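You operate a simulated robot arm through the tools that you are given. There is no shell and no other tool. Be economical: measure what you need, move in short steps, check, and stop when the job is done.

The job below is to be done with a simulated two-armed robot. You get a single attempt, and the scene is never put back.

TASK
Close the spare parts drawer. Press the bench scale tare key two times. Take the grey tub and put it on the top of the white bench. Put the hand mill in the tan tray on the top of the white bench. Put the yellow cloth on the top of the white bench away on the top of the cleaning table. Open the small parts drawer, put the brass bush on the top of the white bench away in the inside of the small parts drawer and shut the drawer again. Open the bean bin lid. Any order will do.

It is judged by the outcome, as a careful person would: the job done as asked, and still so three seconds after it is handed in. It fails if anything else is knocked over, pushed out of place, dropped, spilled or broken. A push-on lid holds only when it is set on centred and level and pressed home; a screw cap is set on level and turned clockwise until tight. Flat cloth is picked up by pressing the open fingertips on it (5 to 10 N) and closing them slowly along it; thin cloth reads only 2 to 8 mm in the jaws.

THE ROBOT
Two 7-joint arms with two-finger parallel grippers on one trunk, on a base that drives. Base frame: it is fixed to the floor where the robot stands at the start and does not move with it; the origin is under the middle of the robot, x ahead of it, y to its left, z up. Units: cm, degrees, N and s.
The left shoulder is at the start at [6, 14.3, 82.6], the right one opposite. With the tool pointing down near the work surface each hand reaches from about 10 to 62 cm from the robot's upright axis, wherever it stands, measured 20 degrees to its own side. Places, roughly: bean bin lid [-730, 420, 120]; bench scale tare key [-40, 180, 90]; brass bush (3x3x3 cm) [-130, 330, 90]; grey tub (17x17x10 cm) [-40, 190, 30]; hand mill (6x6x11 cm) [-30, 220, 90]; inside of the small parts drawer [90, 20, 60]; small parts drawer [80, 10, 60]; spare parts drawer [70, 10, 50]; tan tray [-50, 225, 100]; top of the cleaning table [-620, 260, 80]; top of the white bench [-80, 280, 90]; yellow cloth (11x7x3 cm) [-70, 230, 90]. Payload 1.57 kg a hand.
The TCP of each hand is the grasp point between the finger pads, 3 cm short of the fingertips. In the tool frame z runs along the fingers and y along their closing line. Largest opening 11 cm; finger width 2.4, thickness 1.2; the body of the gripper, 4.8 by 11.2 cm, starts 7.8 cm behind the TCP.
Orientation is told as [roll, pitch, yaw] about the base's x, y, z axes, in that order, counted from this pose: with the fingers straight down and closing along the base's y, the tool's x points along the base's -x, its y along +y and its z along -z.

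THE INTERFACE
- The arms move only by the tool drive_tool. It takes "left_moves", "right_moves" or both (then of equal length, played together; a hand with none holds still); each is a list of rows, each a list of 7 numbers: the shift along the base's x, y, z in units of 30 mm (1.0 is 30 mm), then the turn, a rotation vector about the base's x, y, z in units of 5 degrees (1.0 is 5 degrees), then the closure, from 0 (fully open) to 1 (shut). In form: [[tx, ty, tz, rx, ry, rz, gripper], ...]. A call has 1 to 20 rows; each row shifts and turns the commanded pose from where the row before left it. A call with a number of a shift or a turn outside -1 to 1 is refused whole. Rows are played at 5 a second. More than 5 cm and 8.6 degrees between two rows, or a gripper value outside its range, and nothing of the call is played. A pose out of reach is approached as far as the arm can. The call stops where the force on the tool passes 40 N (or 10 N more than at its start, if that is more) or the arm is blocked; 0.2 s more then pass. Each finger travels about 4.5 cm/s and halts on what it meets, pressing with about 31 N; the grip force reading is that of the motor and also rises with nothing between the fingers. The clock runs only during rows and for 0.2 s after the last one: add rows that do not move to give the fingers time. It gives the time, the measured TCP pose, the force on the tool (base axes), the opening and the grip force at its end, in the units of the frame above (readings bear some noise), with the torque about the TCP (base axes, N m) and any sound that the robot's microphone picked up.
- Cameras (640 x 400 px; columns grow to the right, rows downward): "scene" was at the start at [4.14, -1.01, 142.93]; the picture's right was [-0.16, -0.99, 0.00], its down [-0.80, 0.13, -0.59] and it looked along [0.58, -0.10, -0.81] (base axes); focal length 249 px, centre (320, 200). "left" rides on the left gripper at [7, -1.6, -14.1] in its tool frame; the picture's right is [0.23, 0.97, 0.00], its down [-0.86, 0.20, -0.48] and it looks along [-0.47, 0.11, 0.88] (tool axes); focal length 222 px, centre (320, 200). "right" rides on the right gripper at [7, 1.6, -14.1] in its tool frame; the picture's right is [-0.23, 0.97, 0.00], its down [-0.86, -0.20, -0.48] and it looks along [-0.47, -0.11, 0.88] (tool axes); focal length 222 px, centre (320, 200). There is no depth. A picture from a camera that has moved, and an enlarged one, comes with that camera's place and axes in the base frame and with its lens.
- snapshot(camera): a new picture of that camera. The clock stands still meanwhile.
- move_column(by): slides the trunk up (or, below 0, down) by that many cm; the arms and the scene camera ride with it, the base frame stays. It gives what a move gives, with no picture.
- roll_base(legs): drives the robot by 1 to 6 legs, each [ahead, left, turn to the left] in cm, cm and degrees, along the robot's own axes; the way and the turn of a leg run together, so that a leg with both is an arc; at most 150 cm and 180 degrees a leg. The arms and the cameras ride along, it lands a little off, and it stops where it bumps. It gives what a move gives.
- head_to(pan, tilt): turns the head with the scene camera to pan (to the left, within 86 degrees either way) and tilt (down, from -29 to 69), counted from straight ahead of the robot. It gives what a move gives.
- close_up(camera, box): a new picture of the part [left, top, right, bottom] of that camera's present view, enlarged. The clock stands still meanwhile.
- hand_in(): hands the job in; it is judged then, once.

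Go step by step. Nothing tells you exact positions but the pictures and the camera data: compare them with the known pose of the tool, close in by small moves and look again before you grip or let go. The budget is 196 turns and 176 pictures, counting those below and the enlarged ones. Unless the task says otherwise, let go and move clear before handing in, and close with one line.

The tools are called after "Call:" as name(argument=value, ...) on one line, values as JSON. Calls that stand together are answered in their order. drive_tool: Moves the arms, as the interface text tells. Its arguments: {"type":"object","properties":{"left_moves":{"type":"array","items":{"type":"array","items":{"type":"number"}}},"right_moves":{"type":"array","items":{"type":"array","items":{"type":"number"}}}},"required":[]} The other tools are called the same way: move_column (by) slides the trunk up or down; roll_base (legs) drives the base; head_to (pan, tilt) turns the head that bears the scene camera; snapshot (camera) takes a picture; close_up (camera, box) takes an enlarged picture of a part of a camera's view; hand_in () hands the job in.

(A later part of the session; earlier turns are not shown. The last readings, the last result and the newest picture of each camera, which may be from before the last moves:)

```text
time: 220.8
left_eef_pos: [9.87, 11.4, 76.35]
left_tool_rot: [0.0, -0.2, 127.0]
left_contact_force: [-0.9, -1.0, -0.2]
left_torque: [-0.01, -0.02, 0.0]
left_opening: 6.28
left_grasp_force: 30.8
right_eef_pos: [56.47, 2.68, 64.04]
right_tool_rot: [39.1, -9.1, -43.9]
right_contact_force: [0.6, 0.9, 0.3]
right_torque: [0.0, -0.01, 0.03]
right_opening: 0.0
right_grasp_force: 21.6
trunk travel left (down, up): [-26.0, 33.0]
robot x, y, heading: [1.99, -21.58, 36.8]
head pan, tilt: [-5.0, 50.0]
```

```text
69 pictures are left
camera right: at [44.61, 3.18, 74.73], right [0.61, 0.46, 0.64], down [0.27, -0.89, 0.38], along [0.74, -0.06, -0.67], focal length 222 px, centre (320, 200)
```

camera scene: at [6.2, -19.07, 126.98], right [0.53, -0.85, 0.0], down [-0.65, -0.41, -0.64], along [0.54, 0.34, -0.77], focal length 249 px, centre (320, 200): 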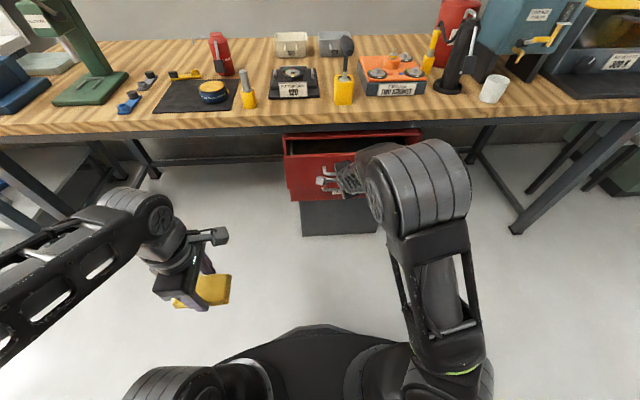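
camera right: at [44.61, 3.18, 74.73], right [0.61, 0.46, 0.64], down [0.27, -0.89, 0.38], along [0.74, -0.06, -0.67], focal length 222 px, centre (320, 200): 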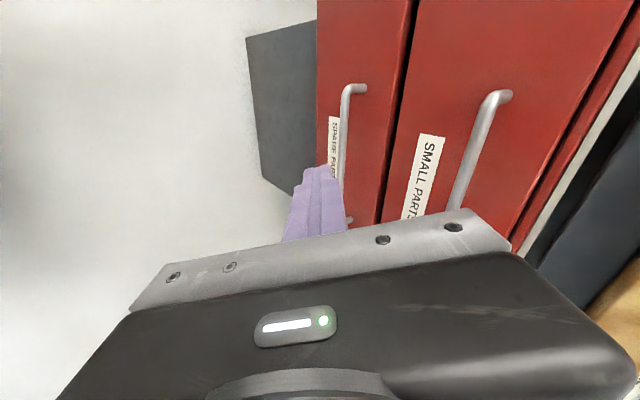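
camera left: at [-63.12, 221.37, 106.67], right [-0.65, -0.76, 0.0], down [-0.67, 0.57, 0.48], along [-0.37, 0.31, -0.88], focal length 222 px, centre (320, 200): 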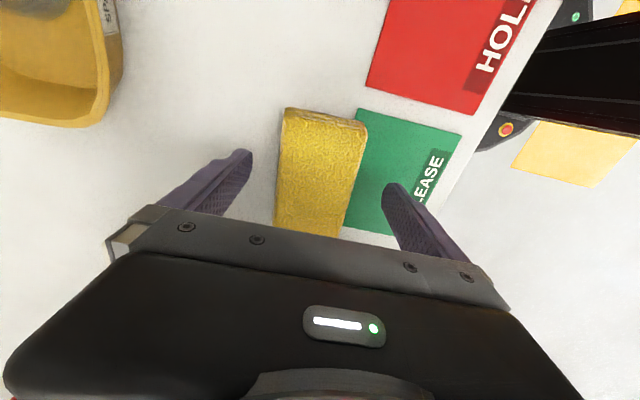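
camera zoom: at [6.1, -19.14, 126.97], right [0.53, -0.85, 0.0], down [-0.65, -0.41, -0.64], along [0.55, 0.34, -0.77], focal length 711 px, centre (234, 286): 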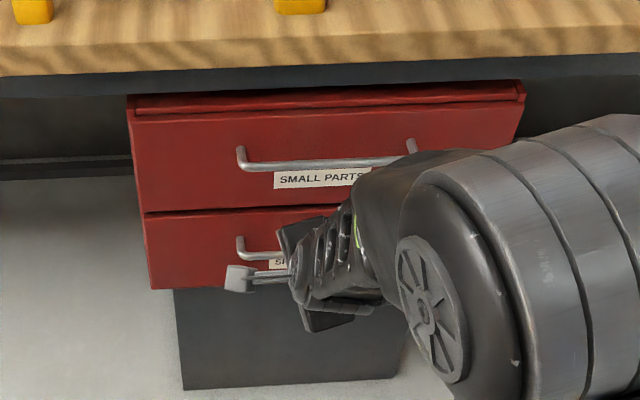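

Both drawers are shut. I'll put the right hand back upright, raise the trunk, move out into the aisle and turn to look towards the cleaning table.

Call:
drive_tool(right_moves=[[-0.3, -0.22, 0.3, -0.588, 0.809, 0, 1], [-0.3, -0.22, 0.3, -0.588, 0.809, 0, 1], [-0.3, -0.22, 0.3, -0.588, 0.809, 0, 1], [0, 0, 0.3, -0.588, 0.809, 0, 1], [0, 0, 0.3, -0.588, 0.809, 0, 1], [0, 0, 0.3, -0.588, 0.809, 0, 1], [0, 0, 0.3, -0.588, 0.809, 0, 1], [0, 0, 0.3, 0, 0, 0, 1]])

Call:
move_column(by=25)

Call:
roll_base(legs=[[-14, 0, 0], [0, 110, 0], [0, 0, 90]])

Call:
head_to(pan=25, tilt=15)

Call:
snapshot(camera="scene")

```text
time: 222.6
left_eef_pos: [9.85, 11.39, 76.32]
left_tool_rot: [0.0, -0.2, 127.0]
left_contact_force: [-1.1, -0.4, -0.4]
left_torque: [0.0, 0.02, -0.01]
left_opening: 6.32
left_grasp_force: 32.0
right_eef_pos: [53.74, 0.73, 71.12]
right_tool_rot: [4.6, -1.8, -40.4]
right_contact_force: [-0.2, -0.4, 0.0]
right_torque: [0.02, -0.03, 0.03]
right_opening: 0.05
right_grasp_force: 21.5
trunk travel left (down, up): [-26.0, 33.0]
robot x, y, heading: [2.32, -21.79, 36.9]
head pan, tilt: [-5.0, 50.0]
```

```text
time: 225.2
left_eef_pos: [9.95, 11.33, 101.39]
left_tool_rot: [0.1, -0.2, 127.0]
left_contact_force: [0.6, -0.7, -1.5]
left_torque: [0.02, -0.02, -0.01]
left_opening: 6.32
left_grasp_force: 31.4
right_eef_pos: [53.79, 0.72, 96.24]
right_tool_rot: [4.7, -1.9, -40.4]
right_contact_force: [0.3, 0.5, 0.2]
right_torque: [0.03, 0.01, -0.04]
right_opening: 0.0
right_grasp_force: 21.3
trunk travel left (down, up): [-51.0, 8.0]
robot x, y, heading: [2.14, -21.53, 36.9]
head pan, tilt: [-5.0, 50.0]
```

```text
time: 235.6
left_eef_pos: [-107.99, 63.81, 101.37]
left_tool_rot: [0.0, -0.2, -141.0]
left_contact_force: [-0.7, 0.1, -0.2]
left_torque: [-0.03, -0.01, 0.03]
left_opening: 6.28
left_grasp_force: 30.9
right_eef_pos: [-98.76, 108.17, 96.1]
right_tool_rot: [4.8, -1.8, 51.6]
right_contact_force: [1.1, -0.6, 0.3]
right_torque: [0.0, 0.0, 0.01]
right_opening: 0.0
right_grasp_force: 21.5
trunk travel left (down, up): [-51.0, 8.0]
robot x, y, heading: [-74.78, 57.23, 128.8]
head pan, tilt: [-5.0, 50.0]
```

```text
time: 236.6
left_eef_pos: [-107.9, 63.97, 101.35]
left_tool_rot: [0.0, -0.1, -141.0]
left_contact_force: [0.1, 0.8, -0.1]
left_torque: [0.0, -0.01, -0.02]
left_opening: 6.31
left_grasp_force: 30.7
right_eef_pos: [-98.76, 108.13, 96.24]
right_tool_rot: [4.7, -1.8, 51.5]
right_contact_force: [0.1, 0.1, -0.4]
right_torque: [-0.02, -0.01, 0.01]
right_opening: 0.01
right_grasp_force: 21.4
trunk travel left (down, up): [-51.0, 8.0]
robot x, y, heading: [-74.78, 57.48, 128.6]
head pan, tilt: [25.0, 15.0]
```

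```text
68 pictures are left
camera scene: at [-81.27, 59.16, 157.34], right [0.44, 0.9, 0.0], down [0.23, -0.11, -0.97], along [-0.87, 0.42, -0.26], focal length 249 px, centre (320, 200)
```

scene: 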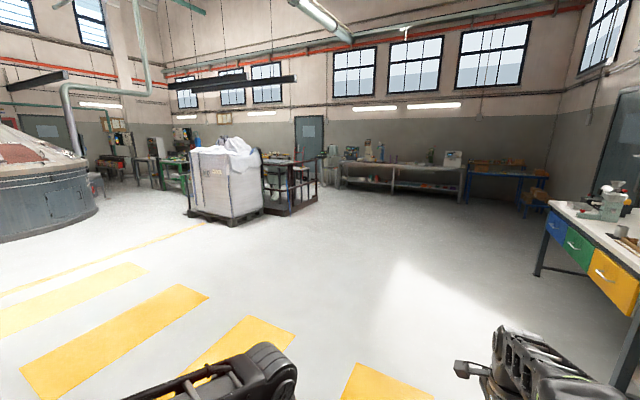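

Call:
close_up(camera="scene", box=[180, 110, 480, 230])

```text
2.13 times, centred on (330, 170) of scene
camera zoom: at [-81.27, 59.16, 157.34], right [0.44, 0.9, 0.0], down [0.23, -0.11, -0.97], along [-0.87, 0.42, -0.26], focal length 531 px, centre (299, 264)
```

zoom: 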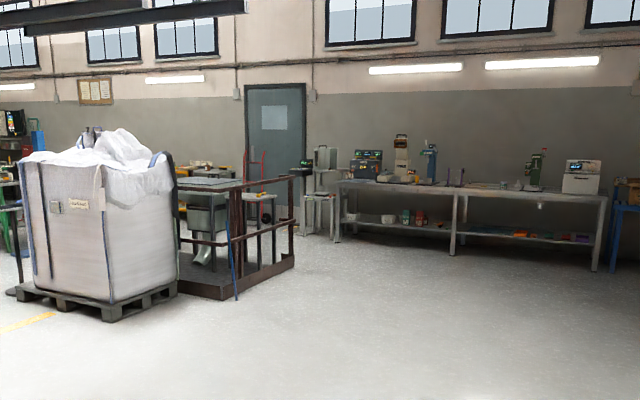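

The cleaning area is beyond the railed platform. I'll drive across the open floor to get a closer look.

Call:
roll_base(legs=[[0, 0, 18.5], [150, 0, 0], [150, 0, 0], [100, 0, 0]])

Call:
head_to(pan=10, tilt=20)

Call:
snapshot(camera="scene")

```text
time: 256.9
left_eef_pos: [-438.06, 281.47, 101.34]
left_tool_rot: [0.1, -0.1, -125.5]
left_contact_force: [0.8, -0.7, -0.3]
left_torque: [-0.03, -0.04, -0.02]
left_opening: 6.29
left_grasp_force: 30.9
right_eef_pos: [-441.15, 326.71, 96.17]
right_tool_rot: [4.6, -1.8, 67.1]
right_contact_force: [-0.3, 0.2, 0.0]
right_torque: [0.02, -0.02, 0.0]
right_opening: 0.02
right_grasp_force: 21.5
trunk travel left (down, up): [-51.0, 8.0]
robot x, y, heading: [-404.26, 283.83, 144.7]
head pan, tilt: [25.0, 15.0]
```

```text
time: 257.6
left_eef_pos: [-438.25, 281.56, 101.49]
left_tool_rot: [0.1, -0.2, -125.5]
left_contact_force: [0.5, -0.6, -0.1]
left_torque: [-0.01, 0.02, 0.03]
left_opening: 6.29
left_grasp_force: 30.8
right_eef_pos: [-441.24, 326.53, 96.18]
right_tool_rot: [4.7, -1.8, 67.1]
right_contact_force: [0.0, 0.1, 0.1]
right_torque: [0.01, -0.05, 0.01]
right_opening: 0.0
right_grasp_force: 21.3
trunk travel left (down, up): [-51.0, 8.0]
robot x, y, heading: [-404.52, 284.06, 144.7]
head pan, tilt: [10.0, 20.0]
```

```text
66 pictures are left
camera scene: at [-410.41, 286.4, 156.53], right [0.43, 0.9, 0.0], down [0.31, -0.15, -0.94], along [-0.85, 0.4, -0.34], focal length 249 px, centre (320, 200)
```

scene: 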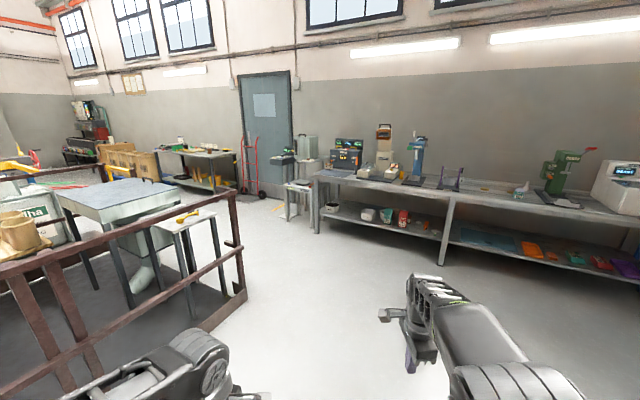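

Call:
close_up(camera="scene", box=[30, 150, 270, 300])

Call:
close_up(camera="scene", box=[240, 110, 400, 220])

```text
2.67 times, centred on (150, 225) of scene
camera zoom: at [-410.41, 286.4, 156.53], right [0.43, 0.9, 0.0], down [0.31, -0.15, -0.94], along [-0.85, 0.4, -0.34], focal length 664 px, centre (773, 133)
```

zoom: 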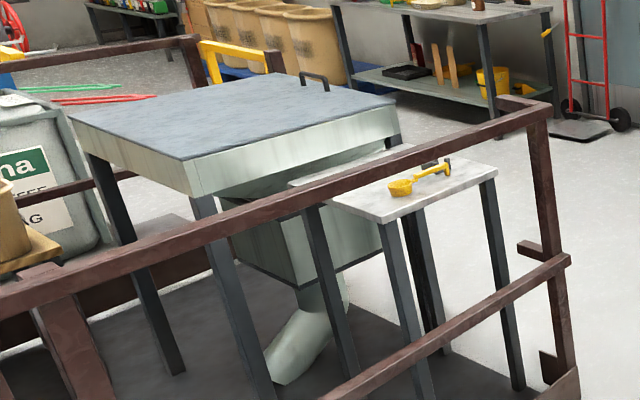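

```text
3.64 times, centred on (320, 165) of scene
camera zoom: at [-410.41, 286.4, 156.53], right [0.43, 0.9, 0.0], down [0.31, -0.15, -0.94], along [-0.85, 0.4, -0.34], focal length 906 px, centre (320, 327)
```

zoom: 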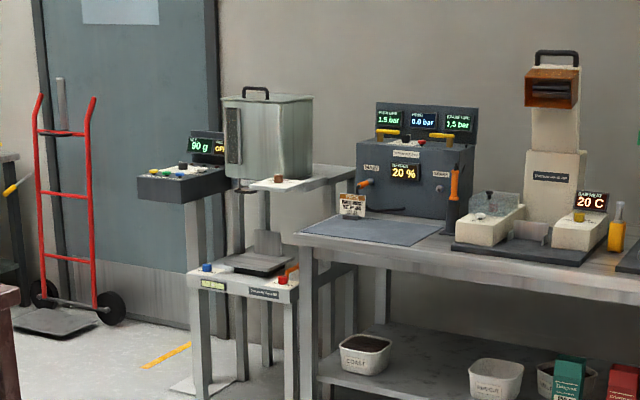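

The bean bin is the grey box with a handled lid at the back. The small marble-topped table is on the platform behind the rail. I'll drive round the platform's corner for a better view.

Call:
roll_base(legs=[[0, 0, 6], [140, 0, 0], [30, 0, 0], [0, 0, 60]])

Call:
head_to(pan=5, tilt=30)

Call:
snapshot(camera="scene")

```text
time: 269.3
left_eef_pos: [-560.47, 334.36, 101.28]
left_tool_rot: [0.0, -0.3, -60.0]
left_contact_force: [-0.6, -0.2, -0.2]
left_torque: [0.0, -0.03, -0.01]
left_opening: 6.28
left_grasp_force: 31.4
right_eef_pos: [-602.82, 350.17, 96.2]
right_tool_rot: [4.7, -1.8, 132.7]
right_contact_force: [-0.6, -0.2, 0.3]
right_torque: [0.0, -0.02, -0.03]
right_opening: 0.01
right_grasp_force: 21.5
trunk travel left (down, up): [-51.0, 8.0]
robot x, y, heading: [-548.7, 365.85, -150.3]
head pan, tilt: [10.0, 20.0]
```

```text
time: 270.0
left_eef_pos: [-560.57, 334.46, 101.38]
left_tool_rot: [0.0, -0.2, -60.0]
left_contact_force: [0.9, -0.6, 0.6]
left_torque: [-0.05, 0.01, -0.03]
left_opening: 6.29
left_grasp_force: 31.2
right_eef_pos: [-602.86, 350.15, 96.19]
right_tool_rot: [4.7, -1.7, 132.7]
right_contact_force: [-0.2, 0.0, 0.3]
right_torque: [0.02, -0.03, 0.02]
right_opening: 0.0
right_grasp_force: 21.4
trunk travel left (down, up): [-51.0, 8.0]
robot x, y, heading: [-549.07, 366.27, -150.0]
head pan, tilt: [5.0, 30.0]
```

```text
63 pictures are left
camera scene: at [-553.69, 362.6, 154.93], right [-0.57, 0.82, 0.0], down [0.41, 0.29, -0.87], along [-0.71, -0.5, -0.5], focal length 249 px, centre (320, 200)
```

scene: 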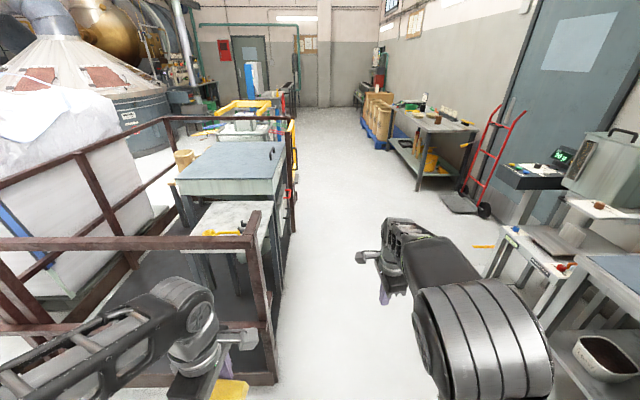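

The small marble table (about [-612, 271, 80]) is open towards this aisle. I'll raise both hands above rail height, sidestep away from the platform, drive along it and turn to face the table.

Call:
move_column(by=8)

Call:
drive_tool(left_moves=[[0, 0, 0.9, 0, 0, 0, 0.95], [0, 0, 0.9, 0, 0, 0, 0.95], [0, 0, 0.9, 0, 0, 0, 0.95], [0, 0, 0.9, 0, 0, 0, 0.95], [0, 0, 0.9, 0, 0, 0, 0.95]], right_moves=[[0.6, 0.3, 0.9, 0, 0, 0, 1], [0.6, 0.3, 0.9, 0, 0, 0, 1], [0.6, 0.3, 0.9, 0, 0, 0, 1], [0.6, 0.3, 0.9, 0, 0, 0, 1], [0.6, 0.3, 0.9, 0, 0, 0, 1]])

Call:
roll_base(legs=[[0, 0, 10.5], [0, -33, 0], [100, 0, 0]])

Call:
head_to(pan=60, tilt=40)

Call:
snapshot(camera="scene")

```text
time: 271.2
left_eef_pos: [-560.71, 334.28, 109.36]
left_tool_rot: [-0.1, -0.2, -60.0]
left_contact_force: [0.6, 0.2, -0.6]
left_torque: [0.03, -0.01, -0.02]
left_opening: 6.28
left_grasp_force: 30.8
right_eef_pos: [-602.84, 350.11, 104.14]
right_tool_rot: [4.7, -1.8, 132.7]
right_contact_force: [0.1, 0.1, -0.3]
right_torque: [-0.03, 0.02, 0.0]
right_opening: 0.0
right_grasp_force: 21.4
trunk travel left (down, up): [-59.0, 0.0]
robot x, y, heading: [-549.0, 365.76, -150.2]
head pan, tilt: [5.0, 30.0]
```

```text
time: 272.4
left_eef_pos: [-561.06, 334.35, 116.1]
left_tool_rot: [0.0, -0.2, -59.9]
left_contact_force: [0.4, -1.1, 0.5]
left_torque: [-0.01, 0.01, -0.01]
left_opening: 6.31
left_grasp_force: 30.9
left hand out of reach, approached as far as the arm can: row 3, 4, 5
right_eef_pos: [-593.62, 354.85, 117.58]
right_tool_rot: [4.6, -1.8, 132.7]
right_contact_force: [1.0, 0.7, 0.1]
right_torque: [-0.02, 0.01, 0.02]
right_opening: 0.02
right_grasp_force: 21.3
trunk travel left (down, up): [-59.0, 0.0]
robot x, y, heading: [-548.82, 366.27, -150.2]
head pan, tilt: [5.0, 30.0]
```

```text
time: 279.9
left_eef_pos: [-651.06, 295.73, 116.21]
left_tool_rot: [-0.1, -0.2, -49.8]
left_contact_force: [-0.4, 0.7, -0.5]
left_torque: [0.02, -0.02, 0.0]
left_opening: 6.27
left_grasp_force: 30.6
right_eef_pos: [-686.85, 310.33, 117.61]
right_tool_rot: [4.6, -1.8, 142.8]
right_contact_force: [0.1, 0.7, 0.6]
right_torque: [0.06, 0.0, 0.0]
right_opening: 0.01
right_grasp_force: 21.2
trunk travel left (down, up): [-59.0, 0.0]
robot x, y, heading: [-645.11, 329.13, -139.9]
head pan, tilt: [5.0, 30.0]
```

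```text
time: 281.2
left_eef_pos: [-651.1, 295.92, 116.08]
left_tool_rot: [0.0, -0.2, -49.8]
left_contact_force: [0.5, 0.7, -0.3]
left_torque: [0.02, 0.01, -0.01]
left_opening: 6.31
left_grasp_force: 31.2
right_eef_pos: [-686.85, 310.23, 117.56]
right_tool_rot: [4.7, -1.8, 142.8]
right_contact_force: [0.6, 0.1, 0.4]
right_torque: [-0.01, 0.01, -0.03]
right_opening: 0.0
right_grasp_force: 21.3
trunk travel left (down, up): [-59.0, 0.0]
robot x, y, heading: [-644.69, 329.24, -139.8]
head pan, tilt: [60.0, 40.0]
```

```text
62 pictures are left
camera scene: at [-640.88, 322.99, 161.39], right [-0.98, -0.17, 0.0], down [-0.11, 0.63, -0.77], along [0.13, -0.75, -0.64], focal length 249 px, centre (320, 200)
```

scene: 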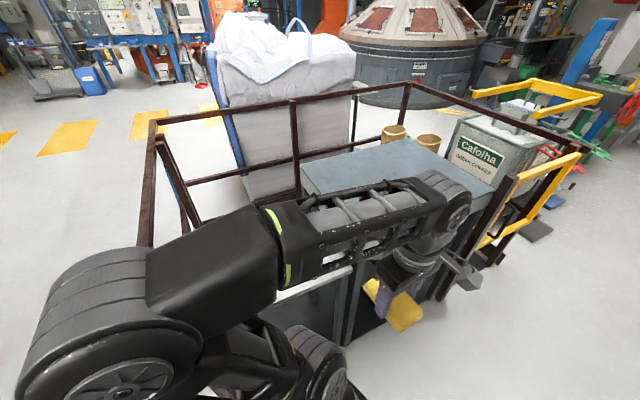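

Call:
roll_base(legs=[[0, 0, 90], [0, -20, 0]])

Call:
head_to(pan=0, tilt=45)

Call:
snapshot(camera="scene")

Call:
snapshot(camera="left")

```text
time: 286.6
left_eef_pos: [-626.47, 309.79, 116.09]
left_tool_rot: [-0.1, -0.3, 40.8]
left_contact_force: [-0.3, -0.2, 0.0]
left_torque: [0.02, -0.04, 0.03]
left_opening: 6.28
left_grasp_force: 31.1
right_eef_pos: [-640.5, 273.9, 117.62]
right_tool_rot: [4.6, -1.7, -126.6]
right_contact_force: [0.6, -0.8, 0.0]
right_torque: [0.0, -0.01, 0.0]
right_opening: 0.0
right_grasp_force: 21.5
trunk travel left (down, up): [-59.0, 0.0]
robot x, y, heading: [-659.8, 316.42, -49.3]
head pan, tilt: [60.0, 40.0]
```

```text
time: 287.9
left_eef_pos: [-626.34, 309.89, 116.08]
left_tool_rot: [0.0, -0.3, 40.8]
left_contact_force: [0.4, -0.1, 0.1]
left_torque: [-0.02, 0.01, -0.03]
left_opening: 6.28
left_grasp_force: 30.7
right_eef_pos: [-640.48, 273.86, 117.62]
right_tool_rot: [4.7, -1.9, -126.6]
right_contact_force: [0.1, 0.4, -0.2]
right_torque: [0.02, -0.01, -0.01]
right_opening: 0.0
right_grasp_force: 21.0
trunk travel left (down, up): [-59.0, 0.0]
robot x, y, heading: [-659.84, 316.18, -49.2]
head pan, tilt: [0.0, 45.0]
```

```text
61 pictures are left
camera scene: at [-656.66, 312.27, 160.67], right [-0.76, -0.65, 0.0], down [-0.46, 0.54, -0.71], along [0.46, -0.54, -0.71], focal length 249 px, centre (320, 200)
```

scene: 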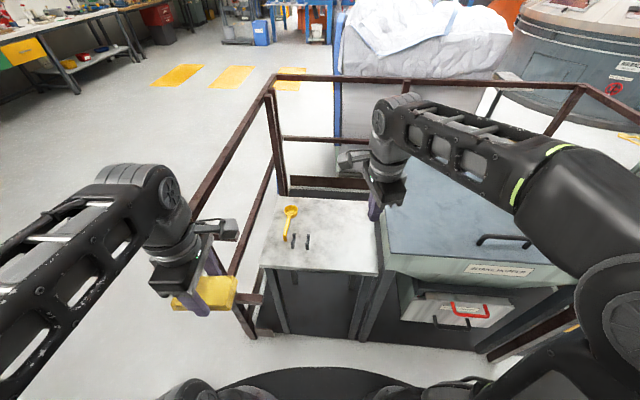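

```text
60 pictures are left
camera left: at [-630.63, 304.12, 130.25], right [-0.81, 0.59, 0.0], down [0.52, 0.71, 0.48], along [0.28, 0.39, -0.88], focal length 222 px, centre (320, 200)
```

left: 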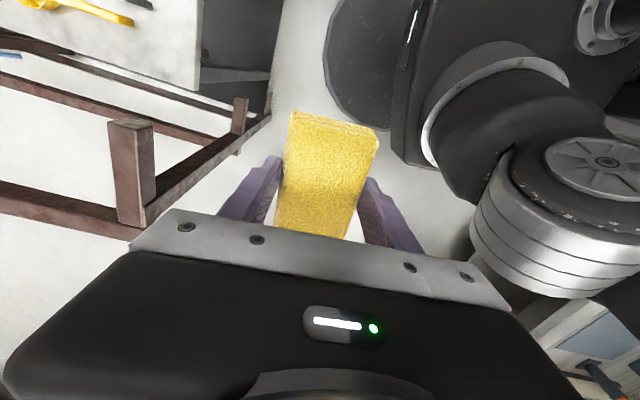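

Call:
close_up(camera="scene", box=[240, 180, 560, 360])

Call:
close_up(camera="scene", box=[450, 250, 546, 310])

```text
2.00 times, centred on (400, 270) of scene
camera zoom: at [-656.66, 312.27, 160.67], right [-0.76, -0.65, 0.0], down [-0.46, 0.54, -0.71], along [0.46, -0.54, -0.71], focal length 498 px, centre (160, 60)
```

zoom: 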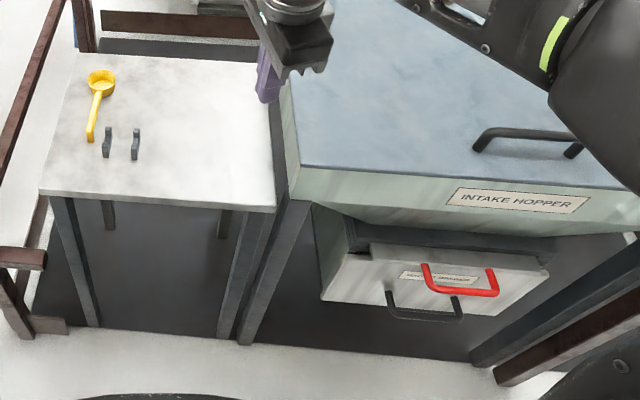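

```text
6.67 times, centred on (498, 280) of scene
camera zoom: at [-656.66, 312.27, 160.67], right [-0.76, -0.65, 0.0], down [-0.46, 0.54, -0.71], along [0.46, -0.54, -0.71], focal length 1660 px, centre (-867, -333)
```

zoom: 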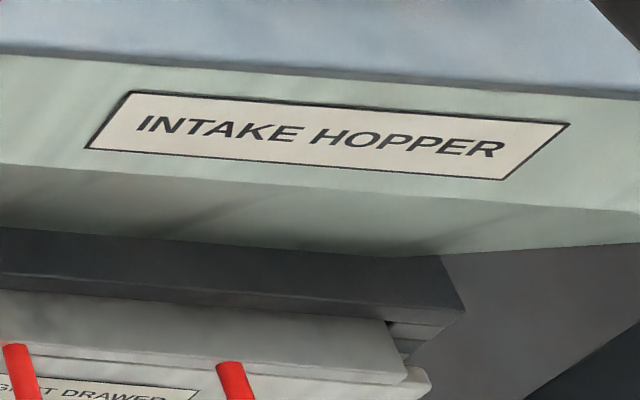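

That's the intake hopper, so the small marble table is the cleaning table. I'll shift right and forward a bit, then carry the cloth over its free right-hand part.

Call:
roll_base(legs=[[0, -15, 0], [4, 0, 0]])

Call:
drive_tool(left_moves=[[0.19, -0.95, 0, 0, 0, 0, 0.95], [0.19, -0.95, 0, 0, 0, 0, 0.95], [0.19, -0.95, 0, 0, 0, 0, 0.95], [0.19, -0.95, 0, 0, 0, 0, 0.95], [0.19, -0.95, 0, 0, 0, 0, 0.95], [0.19, -0.95, 0, 0, 0, 0, 0.95], [0.19, -0.95, 0, 0, 0, 0, 0.95], [0.19, -0.95, 0, 0, 0, 0, 0.95], [0.19, -0.95, 0, 0, 0, 0, 0.95], [0.19, -0.95, 0, 0, 0, 0, 0.95]])

Call:
snapshot(camera="scene")

Call:
snapshot(camera="left")

```text
time: 289.8
left_eef_pos: [-635.02, 296.89, 116.05]
left_tool_rot: [0.1, -0.1, 40.7]
left_contact_force: [0.6, -0.2, 0.1]
left_torque: [0.05, 0.04, -0.04]
left_opening: 6.3
left_grasp_force: 30.9
right_eef_pos: [-649.13, 260.95, 117.58]
right_tool_rot: [4.6, -1.8, -126.7]
right_contact_force: [0.8, 0.0, -0.1]
right_torque: [0.05, 0.06, -0.02]
right_opening: 0.0
right_grasp_force: 21.4
trunk travel left (down, up): [-59.0, 0.0]
robot x, y, heading: [-668.91, 303.09, -49.3]
head pan, tilt: [0.0, 45.0]
```

```text
time: 292.0
left_eef_pos: [-629.7, 269.36, 116.23]
left_tool_rot: [-0.2, -0.2, 40.7]
left_contact_force: [0.4, 0.1, -1.2]
left_torque: [-0.03, 0.03, -0.01]
left_opening: 6.32
left_grasp_force: 31.0
left hand out of reach, approached as far as the arm can: row 10
right_eef_pos: [-649.25, 261.01, 117.53]
right_tool_rot: [4.6, -1.8, -126.6]
right_contact_force: [0.5, -0.1, 0.1]
right_torque: [0.0, -0.01, 0.02]
right_opening: 0.01
right_grasp_force: 21.4
trunk travel left (down, up): [-59.0, 0.0]
robot x, y, heading: [-668.51, 303.08, -49.5]
head pan, tilt: [0.0, 45.0]
```

```text
57 pictures are left
camera scene: at [-665.45, 299.46, 160.67], right [-0.76, -0.65, 0.0], down [-0.46, 0.54, -0.71], along [0.46, -0.54, -0.71], focal length 249 px, centre (320, 200)
```

scene: 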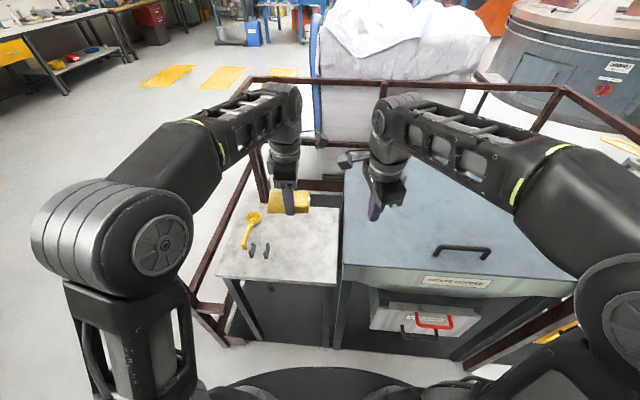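

```text
56 pictures are left
camera left: at [-634.02, 263.67, 130.33], right [-0.81, 0.59, 0.0], down [0.52, 0.71, 0.48], along [0.29, 0.39, -0.88], focal length 222 px, centre (320, 200)
```

left: 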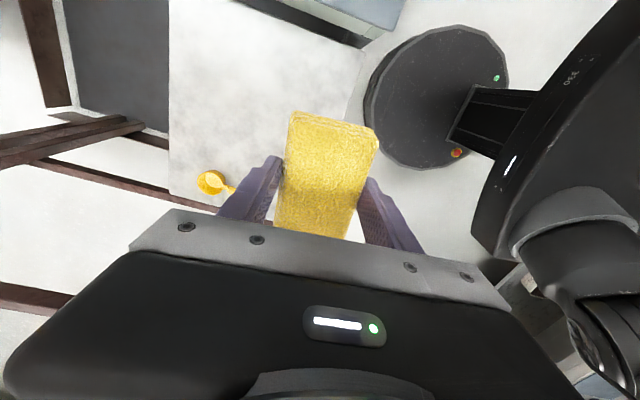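

The table's free right half is just ahead of the cloth. I'll lower while moving about 7 cm further in.

Call:
drive_tool(left_moves=[[0, 0, -0.9, 0, 0, 0, 0.95], [0.2, -0.75, -0.9, 0, 0, 0, 0.95], [0.2, -0.75, -0.9, 0, 0, 0, 0.95], [0.2, -0.75, -0.9, 0, 0, 0, 0.95], [0, 0, -0.9, 0, 0, 0, 0.95], [0, 0, -0.9, 0, 0, 0, 0.95], [0, 0, -0.9, 0, 0, 0, 0.95], [0, 0, -0.9, 0, 0, 0, 0.95], [0, 0, -0.4, 0, 0, 0, 0.95]])

Call:
snapshot(camera="left")

Call:
close_up(camera="scene", box=[200, 170, 360, 300])

```text
time: 294.0
left_eef_pos: [-627.69, 262.81, 93.24]
left_tool_rot: [0.0, -0.2, 40.8]
left_contact_force: [0.3, 0.2, -1.2]
left_torque: [0.01, -0.01, 0.04]
left_opening: 6.28
left_grasp_force: 31.2
right_eef_pos: [-649.13, 261.01, 117.61]
right_tool_rot: [4.6, -1.8, -126.6]
right_contact_force: [0.5, 0.0, -0.3]
right_torque: [-0.03, -0.01, -0.01]
right_opening: 0.0
right_grasp_force: 21.7
trunk travel left (down, up): [-59.0, 0.0]
robot x, y, heading: [-668.51, 303.42, -49.2]
head pan, tilt: [0.0, 45.0]
```

```text
55 pictures are left
camera left: at [-632.01, 257.09, 107.52], right [-0.81, 0.59, 0.0], down [0.52, 0.71, 0.48], along [0.28, 0.39, -0.88], focal length 222 px, centre (320, 200)
```

left: 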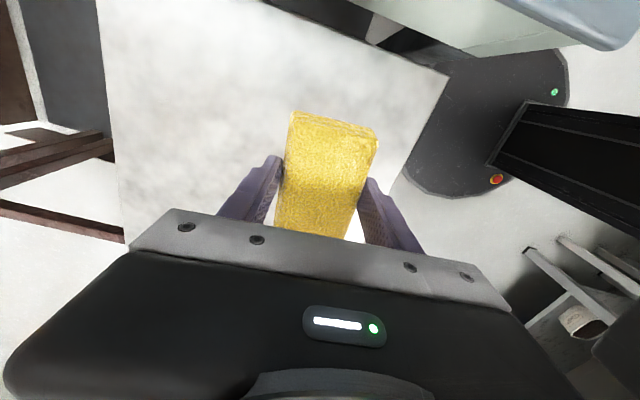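

```text
3.08 times, centred on (280, 235) of scene
camera zoom: at [-665.41, 299.47, 160.67], right [-0.76, -0.65, 0.0], down [-0.46, 0.54, -0.71], along [0.46, -0.54, -0.71], focal length 766 px, centre (443, 92)
```

zoom: 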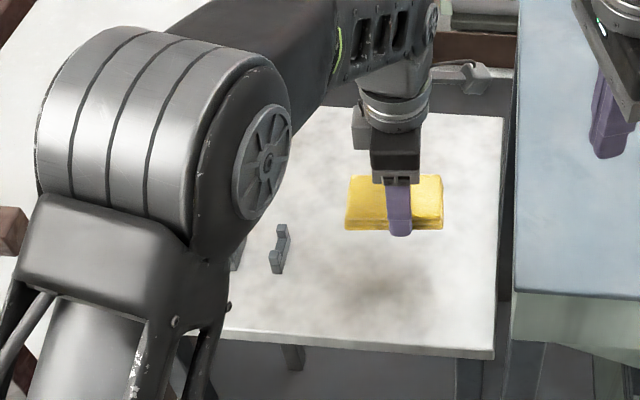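

The cloth is over the table with its shadow on the free area. I'll lower to contact.

Call:
drive_tool(left_moves=[[0, 0, -0.6, 0, 0, 0, 0.95], [0, 0, -0.6, 0, 0, 0, 0.95], [0, 0, -0.4, 0, 0, 0, 0.95], [0, 0, -0.3, 0, 0, 0, 0.95], [0, 0, 0, 0, 0, 0, 0.95]])

Call:
close_up(camera="scene", box=[200, 170, 360, 300])

```text
time: 295.2
left_eef_pos: [-627.86, 262.71, 87.54]
left_tool_rot: [0.0, -0.3, 40.8]
left_contact_force: [-0.2, -0.1, 0.1]
left_torque: [0.02, -0.02, -0.01]
left_opening: 6.3
left_grasp_force: 31.3
right_eef_pos: [-649.32, 261.0, 117.61]
right_tool_rot: [4.8, -1.8, -126.7]
right_contact_force: [-0.3, -0.6, 0.8]
right_torque: [0.02, -0.01, 0.01]
right_opening: 0.01
right_grasp_force: 21.0
trunk travel left (down, up): [-59.0, 0.0]
robot x, y, heading: [-668.81, 303.18, -49.1]
head pan, tilt: [0.0, 45.0]
```

```text
3.08 times, centred on (280, 235) of scene
camera zoom: at [-665.41, 299.46, 160.66], right [-0.76, -0.65, 0.0], down [-0.46, 0.54, -0.71], along [0.46, -0.54, -0.71], focal length 766 px, centre (443, 92)
```

zoom: 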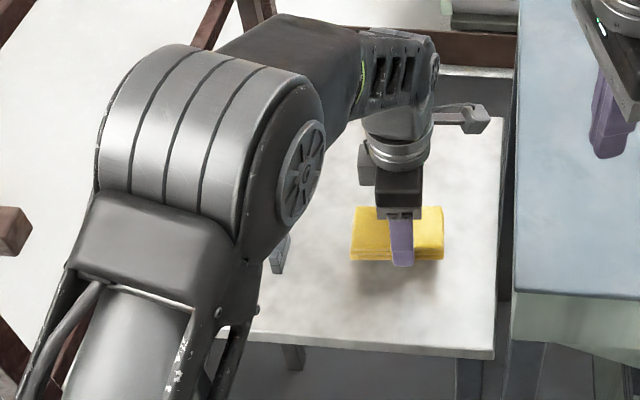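

Call:
drive_tool(left_moves=[[0, 0, -0.3, 0, 0, 0, 0.95], [0, 0, -0.3, 0, 0, 0, 0.95], [0, 0, -0.2, 0, 0, 0, 0.95], [0, 0, -0.15, 0, 0, 0, 0.95], [0, 0, 0, 0, 0, 0, 0.95]])

Call:
close_up(camera="scene", box=[200, 170, 360, 300])

```text
time: 296.4
left_eef_pos: [-627.85, 262.57, 84.72]
left_tool_rot: [0.0, -0.1, 40.8]
left_contact_force: [-0.2, -0.2, -1.1]
left_torque: [0.0, 0.0, 0.01]
left_opening: 6.29
left_grasp_force: 31.4
right_eef_pos: [-649.3, 261.09, 117.64]
right_tool_rot: [4.7, -1.9, -126.5]
right_contact_force: [0.4, 0.1, 0.3]
right_torque: [0.0, -0.02, 0.02]
right_opening: 0.0
right_grasp_force: 21.0
trunk travel left (down, up): [-59.0, 0.0]
robot x, y, heading: [-669.0, 303.1, -49.2]
head pan, tilt: [0.0, 45.0]
```

```text
3.08 times, centred on (280, 235) of scene
camera zoom: at [-665.41, 299.46, 160.66], right [-0.76, -0.65, 0.0], down [-0.46, 0.54, -0.71], along [0.46, -0.54, -0.71], focal length 766 px, centre (443, 92)
```

zoom: 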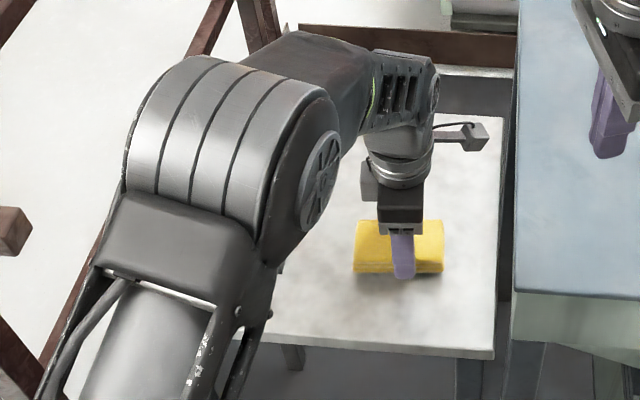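

Call:
drive_tool(left_moves=[[0, 0, -0.25, 0, 0, 0, 0.95], [0, 0, -0.25, 0, 0, 0, 0.95], [0, 0, -0.2, 0, 0, 0, 0.95], [0, 0, -0.15, 0, 0, 0, 0.95], [0, 0, 0, 0, 0, 0, 0.95]])

Call:
snapshot(camera="left")

```text
time: 297.4
left_eef_pos: [-627.91, 262.46, 82.92]
left_tool_rot: [-0.4, 0.0, 40.7]
left_contact_force: [-2.4, 6.4, 21.2]
left_torque: [0.74, 0.31, 0.0]
left_opening: 6.31
left_grasp_force: 30.8
right_eef_pos: [-649.4, 261.31, 117.78]
right_tool_rot: [4.8, -1.8, -126.5]
right_contact_force: [-0.5, -0.4, 0.6]
right_torque: [0.02, 0.02, 0.05]
right_opening: 0.01
right_grasp_force: 21.0
trunk travel left (down, up): [-59.0, 0.0]
robot x, y, heading: [-669.07, 303.2, -49.3]
head pan, tilt: [0.0, 45.0]
stopped in row 4 (left hand): the force on the tool passed its limit (the readings are from after the stop); the commanded pose is now the measured one
```

```text
51 pictures are left
camera left: at [-632.2, 256.94, 97.2], right [-0.81, 0.59, -0.01], down [0.52, 0.71, 0.48], along [0.29, 0.38, -0.88], focal length 222 px, centre (320, 200)
```

left: 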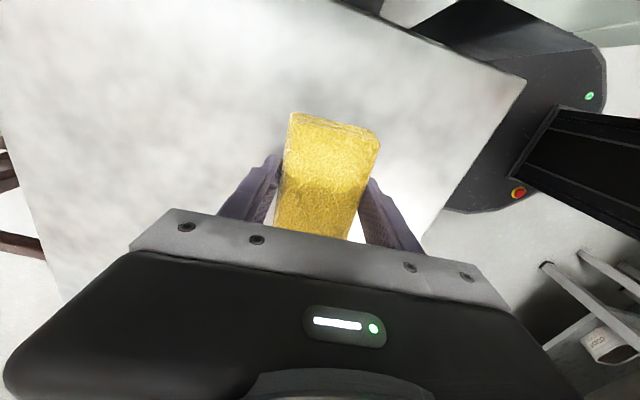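

Contact with the table. I'll release and rise.

Call:
drive_tool(left_moves=[[0, 0, 0.08, 0, 0, 0, 0.95], [0, 0, 0, 0, 0, 0, 0.6], [0, 0, 0, 0, 0, 0, 0.3], [0, 0, 0, 0, 0, 0, 0.1], [0, 0, 0, 0, 0, 0, 0.1], [0, 0, 0.5, 0, 0, 0, 0.1], [0, 0, 0.9, 0, 0, 0, 0.1], [0, 0, 0.9, 0, 0, 0, 0.1], [0, 0, 0.9, 0, 0, 0, 0.1], [0, 0, 0.9, 0, 0, 0, 0.1], [0, 0, 0.9, 0, 0, 0, 0.1], [0, 0, 0.9, 0, 0, 0, 0.1], [0, 0, 0.9, 0, 0, 0, 0.1], [0, 0, 0.9, 0, 0, 0, 0.1], [0, 0, 0.9, 0, 0, 0, 0.1], [0, 0, 0.9, 0, 0, 0, 0.1]])

Call:
snapshot(camera="left")

Call:
snapshot(camera="scene")

```text
time: 300.8
left_eef_pos: [-627.85, 262.67, 111.6]
left_tool_rot: [-0.2, 0.0, 40.6]
left_contact_force: [-0.5, -0.6, -0.2]
left_torque: [0.03, -0.02, 0.01]
left_opening: 9.89
left_grasp_force: 0.0
right_eef_pos: [-649.23, 261.0, 117.66]
right_tool_rot: [4.7, -1.8, -126.6]
right_contact_force: [0.0, 0.5, 0.1]
right_torque: [0.02, 0.0, 0.0]
right_opening: 0.0
right_grasp_force: 21.2
trunk travel left (down, up): [-59.0, 0.0]
robot x, y, heading: [-668.58, 303.15, -49.3]
head pan, tilt: [0.0, 45.0]
```

```text
50 pictures are left
camera left: at [-632.12, 256.95, 125.75], right [-0.81, 0.59, 0.0], down [0.52, 0.71, 0.48], along [0.28, 0.38, -0.88], focal length 222 px, centre (320, 200)
```

left: 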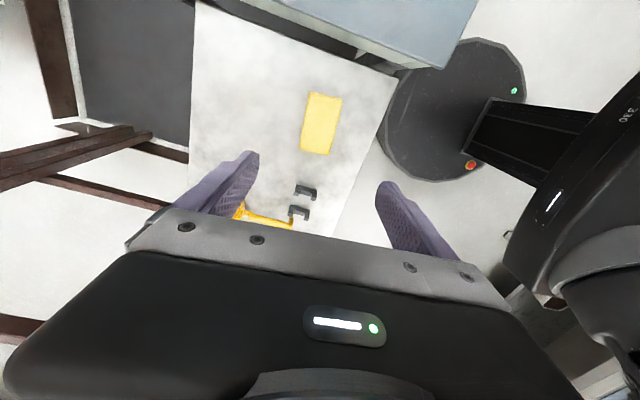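

```text
49 pictures are left
camera scene: at [-665.43, 299.49, 160.66], right [-0.76, -0.65, 0.0], down [-0.46, 0.54, -0.71], along [0.46, -0.54, -0.71], focal length 249 px, centre (320, 200)
```

scene: 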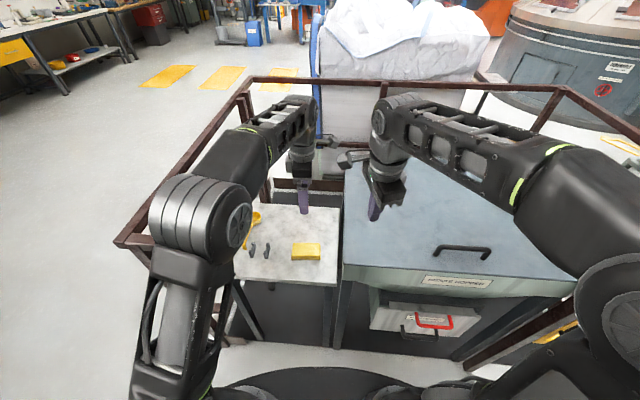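

The cloth lies on the cleaning table. I'll pull both hands in and turn round to face the bean bin.

Call:
drive_tool(left_moves=[[-0.19, 0.92, 0, 0, 0, 0, 0.1], [-0.19, 0.92, 0, 0, 0, 0, 0.1], [-0.19, 0.92, 0, 0, 0, 0, 0.1], [-0.19, 0.92, 0, 0, 0, 0, 0.1], [-0.19, 0.92, 0, 0, 0, 0, 0.1], [-0.19, 0.92, 0, 0, 0, 0, 0.1], [-0.19, 0.92, 0, 0, 0, 0, 0.1], [-0.19, 0.92, 0, 0, 0, 0, 0.1], [-0.19, 0.92, 0, 0, 0, 0, 0.1], [-0.19, 0.92, 0, 0, 0, 0, 0.1]], right_moves=[[-0.47, 0.31, 0, 0, 0, 0, 1], [-0.47, 0.31, 0, 0, 0, 0, 1], [-0.47, 0.31, 0, 0, 0, 0, 1], [-0.47, 0.31, 0, 0, 0, 0, 1], [-0.47, 0.31, 0, 0, 0, 0, 1], [-0.47, 0.31, 0, 0, 0, 0, 1], [-0.47, 0.31, 0, 0, 0, 0, 1], [-0.47, 0.31, 0, 0, 0, 0, 1], [-0.47, 0.31, 0, 0, 0, 0, 1], [-0.47, 0.31, 0, 0, 0, 0, 1]])

Call:
roll_base(legs=[[0, 0, 120]])

Call:
head_to(pan=45, tilt=25)

Call:
snapshot(camera="scene")

```text
time: 303.0
left_eef_pos: [-633.3, 290.28, 111.58]
left_tool_rot: [-0.5, 0.0, 40.7]
left_contact_force: [0.3, 0.1, -0.3]
left_torque: [-0.03, -0.02, 0.01]
left_opening: 9.91
left_grasp_force: 0.1
right_eef_pos: [-663.43, 270.65, 117.51]
right_tool_rot: [4.8, -1.9, -126.5]
right_contact_force: [-0.6, 0.8, 0.9]
right_torque: [-0.03, 0.0, -0.02]
right_opening: 0.0
right_grasp_force: 21.7
trunk travel left (down, up): [-59.0, 0.0]
robot x, y, heading: [-668.47, 303.35, -49.2]
head pan, tilt: [0.0, 45.0]
```

```text
time: 308.5
left_eef_pos: [-677.42, 339.89, 111.37]
left_tool_rot: [-0.3, 0.0, 164.4]
left_contact_force: [-1.0, -0.3, 0.4]
left_torque: [0.02, 0.01, -0.01]
left_opening: 9.87
left_grasp_force: 0.0
right_eef_pos: [-644.44, 325.79, 117.48]
right_tool_rot: [4.7, -1.7, -3.0]
right_contact_force: [-0.4, 1.4, -0.1]
right_torque: [0.02, 0.02, 0.02]
right_opening: 0.0
right_grasp_force: 21.2
trunk travel left (down, up): [-59.0, 0.0]
robot x, y, heading: [-668.67, 303.15, 74.1]
head pan, tilt: [0.0, 45.0]
```

```text
time: 309.6
left_eef_pos: [-677.41, 339.9, 111.42]
left_tool_rot: [-0.2, 0.1, 164.3]
left_contact_force: [-0.3, 0.6, 0.2]
left_torque: [0.04, 0.0, 0.0]
left_opening: 9.91
left_grasp_force: 0.1
right_eef_pos: [-644.47, 325.82, 117.55]
right_tool_rot: [4.6, -1.8, -3.0]
right_contact_force: [0.2, 0.5, -0.5]
right_torque: [0.0, 0.0, 0.01]
right_opening: 0.0
right_grasp_force: 21.0
trunk travel left (down, up): [-59.0, 0.0]
robot x, y, heading: [-668.67, 303.17, 74.3]
head pan, tilt: [45.0, 25.0]
```

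```text
48 pictures are left
camera scene: at [-674.1, 308.53, 163.72], right [0.87, 0.49, 0.0], down [0.21, -0.37, -0.91], along [-0.44, 0.79, -0.42], focal length 249 px, centre (320, 200)
```

scene: 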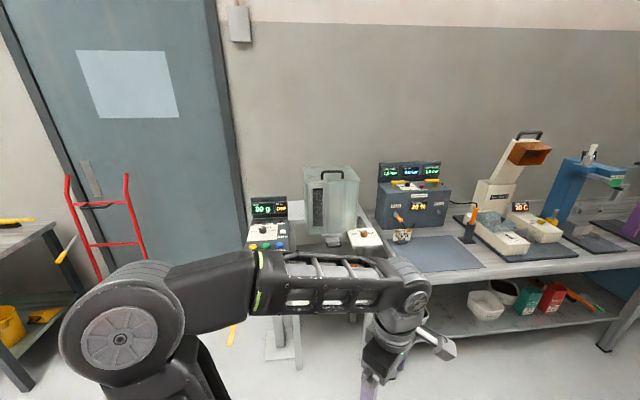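

Call:
close_up(camera="scene", box=[240, 150, 400, 250])

```text
4.00 times, centred on (320, 200) of scene
camera zoom: at [-674.1, 308.53, 163.72], right [0.87, 0.49, 0.0], down [0.21, -0.37, -0.91], along [-0.44, 0.79, -0.42], focal length 996 px, centre (320, 200)
```

zoom: 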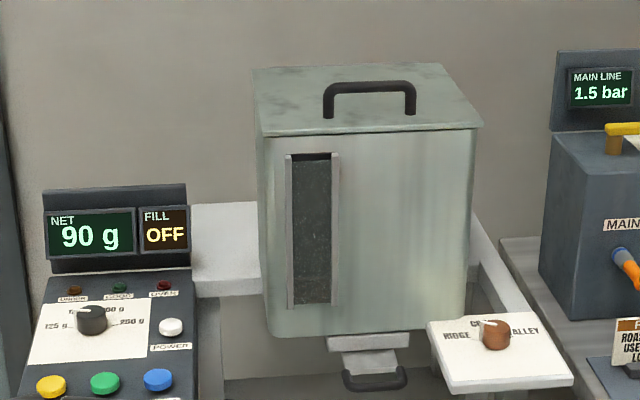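

The bin has a flat lid with an arched handle, handle at about [-727, 416.5, 122], front facing heading about 123°. I'll square up and approach.

Call:
roll_base(legs=[[0, 0, 49], [0, -18, 0], [58, 0, 0]])

Call:
head_to(pan=0, tilt=35)

Call:
snapshot(camera="scene")

Call:
snapshot(camera="left")

```text
time: 316.3
left_eef_pos: [-721.04, 379.57, 111.63]
left_tool_rot: [-0.2, 0.0, -146.0]
left_contact_force: [-0.1, 0.5, -1.2]
left_torque: [-0.04, -0.02, -0.02]
left_opening: 9.88
left_grasp_force: 0.0
right_eef_pos: [-688.91, 395.65, 117.48]
right_tool_rot: [4.6, -1.8, 46.7]
right_contact_force: [0.3, 0.0, -0.1]
right_torque: [0.02, -0.03, 0.01]
right_opening: 0.01
right_grasp_force: 21.8
trunk travel left (down, up): [-59.0, 0.0]
robot x, y, heading: [-687.15, 362.42, 124.3]
head pan, tilt: [45.0, 25.0]
```

```text
time: 317.5
left_eef_pos: [-720.9, 379.56, 111.55]
left_tool_rot: [-0.3, -0.1, -145.9]
left_contact_force: [0.5, -0.5, 0.6]
left_torque: [-0.02, 0.0, -0.01]
left_opening: 9.9
left_grasp_force: 0.0
right_eef_pos: [-688.85, 395.63, 117.59]
right_tool_rot: [4.7, -1.8, 46.8]
right_contact_force: [0.1, -0.5, -0.4]
right_torque: [-0.01, -0.01, 0.0]
right_opening: 0.0
right_grasp_force: 21.5
trunk travel left (down, up): [-59.0, 0.0]
robot x, y, heading: [-687.09, 362.58, 124.2]
head pan, tilt: [0.0, 35.0]
```

```text
46 pictures are left
camera scene: at [-690.6, 367.45, 162.15], right [0.83, 0.56, 0.0], down [0.32, -0.47, -0.82], along [-0.46, 0.68, -0.57], focal length 249 px, centre (320, 200)
```

scene: 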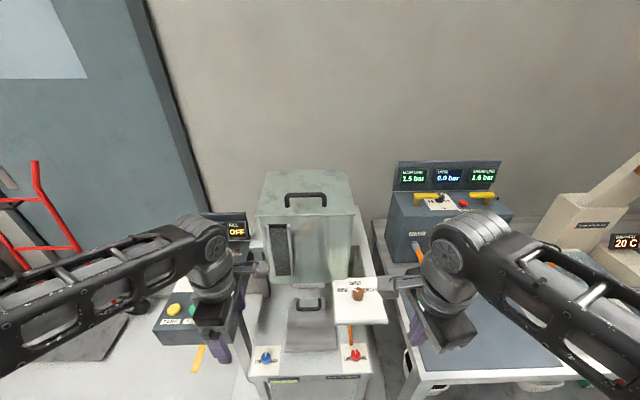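

```text
45 pictures are left
camera left: at [-716.0, 384.9, 125.67], right [0.73, -0.68, 0.0], down [-0.59, -0.65, 0.48], along [-0.33, -0.35, -0.88], focal length 222 px, centre (320, 200)
```

left: 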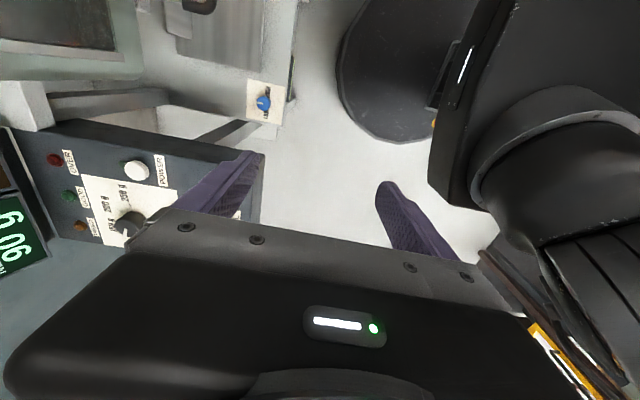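

Call:
close_up(camera="scene", box=[240, 150, 380, 240])

```text
4.44 times, centred on (310, 195) of scene
camera zoom: at [-690.6, 367.45, 162.15], right [0.83, 0.56, 0.0], down [0.32, -0.47, -0.82], along [-0.46, 0.68, -0.57], focal length 1107 px, centre (364, 222)
```

zoom: 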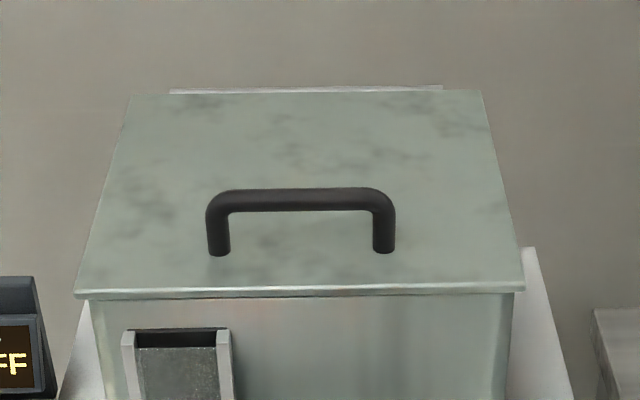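

The hinge strip is at the back. Plan: hook a finger under the handle bar with the left hand to raise the lid, then push it past vertical from beneath with the right. First I'll turn both hands back to normal yaw.

Call:
drive_tool(left_moves=[[0.18, 0.12, 0, 0, 0, -1, 1], [0.18, 0.12, 0, 0, 0, -1, 1], [0.18, 0.12, 0, 0, 0, -1, 1], [0.18, 0.12, 0, 0, 0, -1, 1], [0.18, 0.12, 0, 0, 0, -1, 1], [0.18, 0.12, 0, 0, 0, -1, 1], [0.18, 0.12, 0, 0, 0, -1, 1], [0.18, 0.12, 0, 0, 0, -1, 1], [0.18, 0.12, 0, 0, 0, -1, 1], [0.18, 0.12, 0, 0, 0, -1, 1], [0.18, 0.12, 0, 0, 0, -1, 1], [0.18, 0.12, 0, 0, 0, -1, 1], [0.18, 0.12, 0, 0, 0, -1, 1], [0.18, 0.12, 0, 0, 0, -1, 1], [0.18, 0.12, 0, 0, 0, -1, 1], [0.18, 0.12, 0, 0, 0, -1, 1], [0, 0, 0, 0, 0, -1, 1], [0, 0, 0, 0, 0, -1, 1]], right_moves=[[0, 0, 0, 0, 0, 1, 1], [0, 0, 0, 0, 0, 1, 1], [0, 0, 0, 0, 0, 1, 1], [0, 0, 0, 0, 0, 1, 1], [0, 0, 0, 0, 0, 1, 1], [0, 0, 0, 0, 0, 1, 1], [0, 0, 0, 0, 0, 1, 1], [0, 0, 0, 0, 0, 1, 1], [0, 0, 0, 0, 0, 1, 1], [0, 0, 0, 0, 0, 1, 1], [0, 0, 0, 0, 0, 1, 1], [0, 0, 0, 0, 0, 1, 1], [0, 0, 0, 0, 0, 1, 1], [0, 0, 0, 0, 0, 1, 1], [0, 0, 0, 0, 0, 1, 1], [0, 0, 0, 0, 0, 0.5, 1], [0, 0, 0, 0, 0, 0, 1], [0, 0, 0, 0, 0, 0, 1]])

Call:
drive_tool(left_moves=[[0, 0, 0.3, 0.827, 0.562, 0, 1], [0, 0, 0.3, 0.827, 0.562, 0, 1], [0, 0, 0.3, 0.827, 0.562, 0, 1], [0, 0, 0.3, 0.827, 0.562, 0, 1], [0, 0, 0.3, 0.827, 0.562, 0, 1], [0, 0, 0.3, 0.827, 0.562, 0, 1], [0, 0, 0.3, 0.827, 0.562, 0, 1], [0, 0, 0.3, 0.827, 0.562, 0, 1], [0, 0, 0.3, 0.827, 0.562, 0, 1], [0, 0, 0.3, 0.827, 0.562, 0, 1], [0, 0, 0.3, 0.827, 0.562, 0, 1], [0, 0, 0.3, 0.827, 0.562, 0, 1]])

Call:
snapshot(camera="scene")

```text
time: 321.3
left_eef_pos: [-712.36, 385.32, 111.6]
left_tool_rot: [-0.3, 0.0, 124.0]
left_contact_force: [-0.8, -0.1, -1.1]
left_torque: [-0.07, 0.02, -0.03]
left_opening: 0.01
left_grasp_force: 21.5
right_eef_pos: [-688.88, 395.65, 117.42]
right_tool_rot: [4.7, -1.7, 124.3]
right_contact_force: [0.2, -0.1, -0.2]
right_torque: [0.0, -0.03, -0.02]
right_opening: 0.0
right_grasp_force: 21.4
trunk travel left (down, up): [-59.0, 0.0]
robot x, y, heading: [-686.84, 362.51, 124.1]
head pan, tilt: [0.0, 35.0]
```

```text
time: 323.9
left_eef_pos: [-711.92, 385.87, 123.35]
left_tool_rot: [0.1, -59.9, 124.0]
left_contact_force: [0.6, 0.8, 0.3]
left_torque: [0.01, 0.02, 0.02]
left_opening: 0.02
left_grasp_force: 21.1
left hand out of reach, approached as far as the arm can: row 12
right_eef_pos: [-688.85, 395.58, 117.49]
right_tool_rot: [4.7, -1.8, 124.3]
right_contact_force: [-0.5, -0.5, 0.5]
right_torque: [0.01, 0.01, 0.0]
right_opening: 0.01
right_grasp_force: 21.6
trunk travel left (down, up): [-59.0, 0.0]
robot x, y, heading: [-686.89, 362.2, 123.9]
head pan, tilt: [0.0, 35.0]
```

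```text
43 pictures are left
camera scene: at [-690.55, 367.44, 162.15], right [0.83, 0.56, 0.0], down [0.32, -0.47, -0.82], along [-0.46, 0.68, -0.57], focal length 249 px, centre (320, 200)
```

scene: 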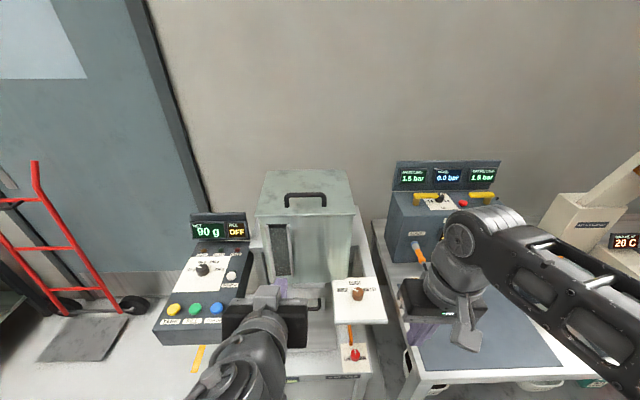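

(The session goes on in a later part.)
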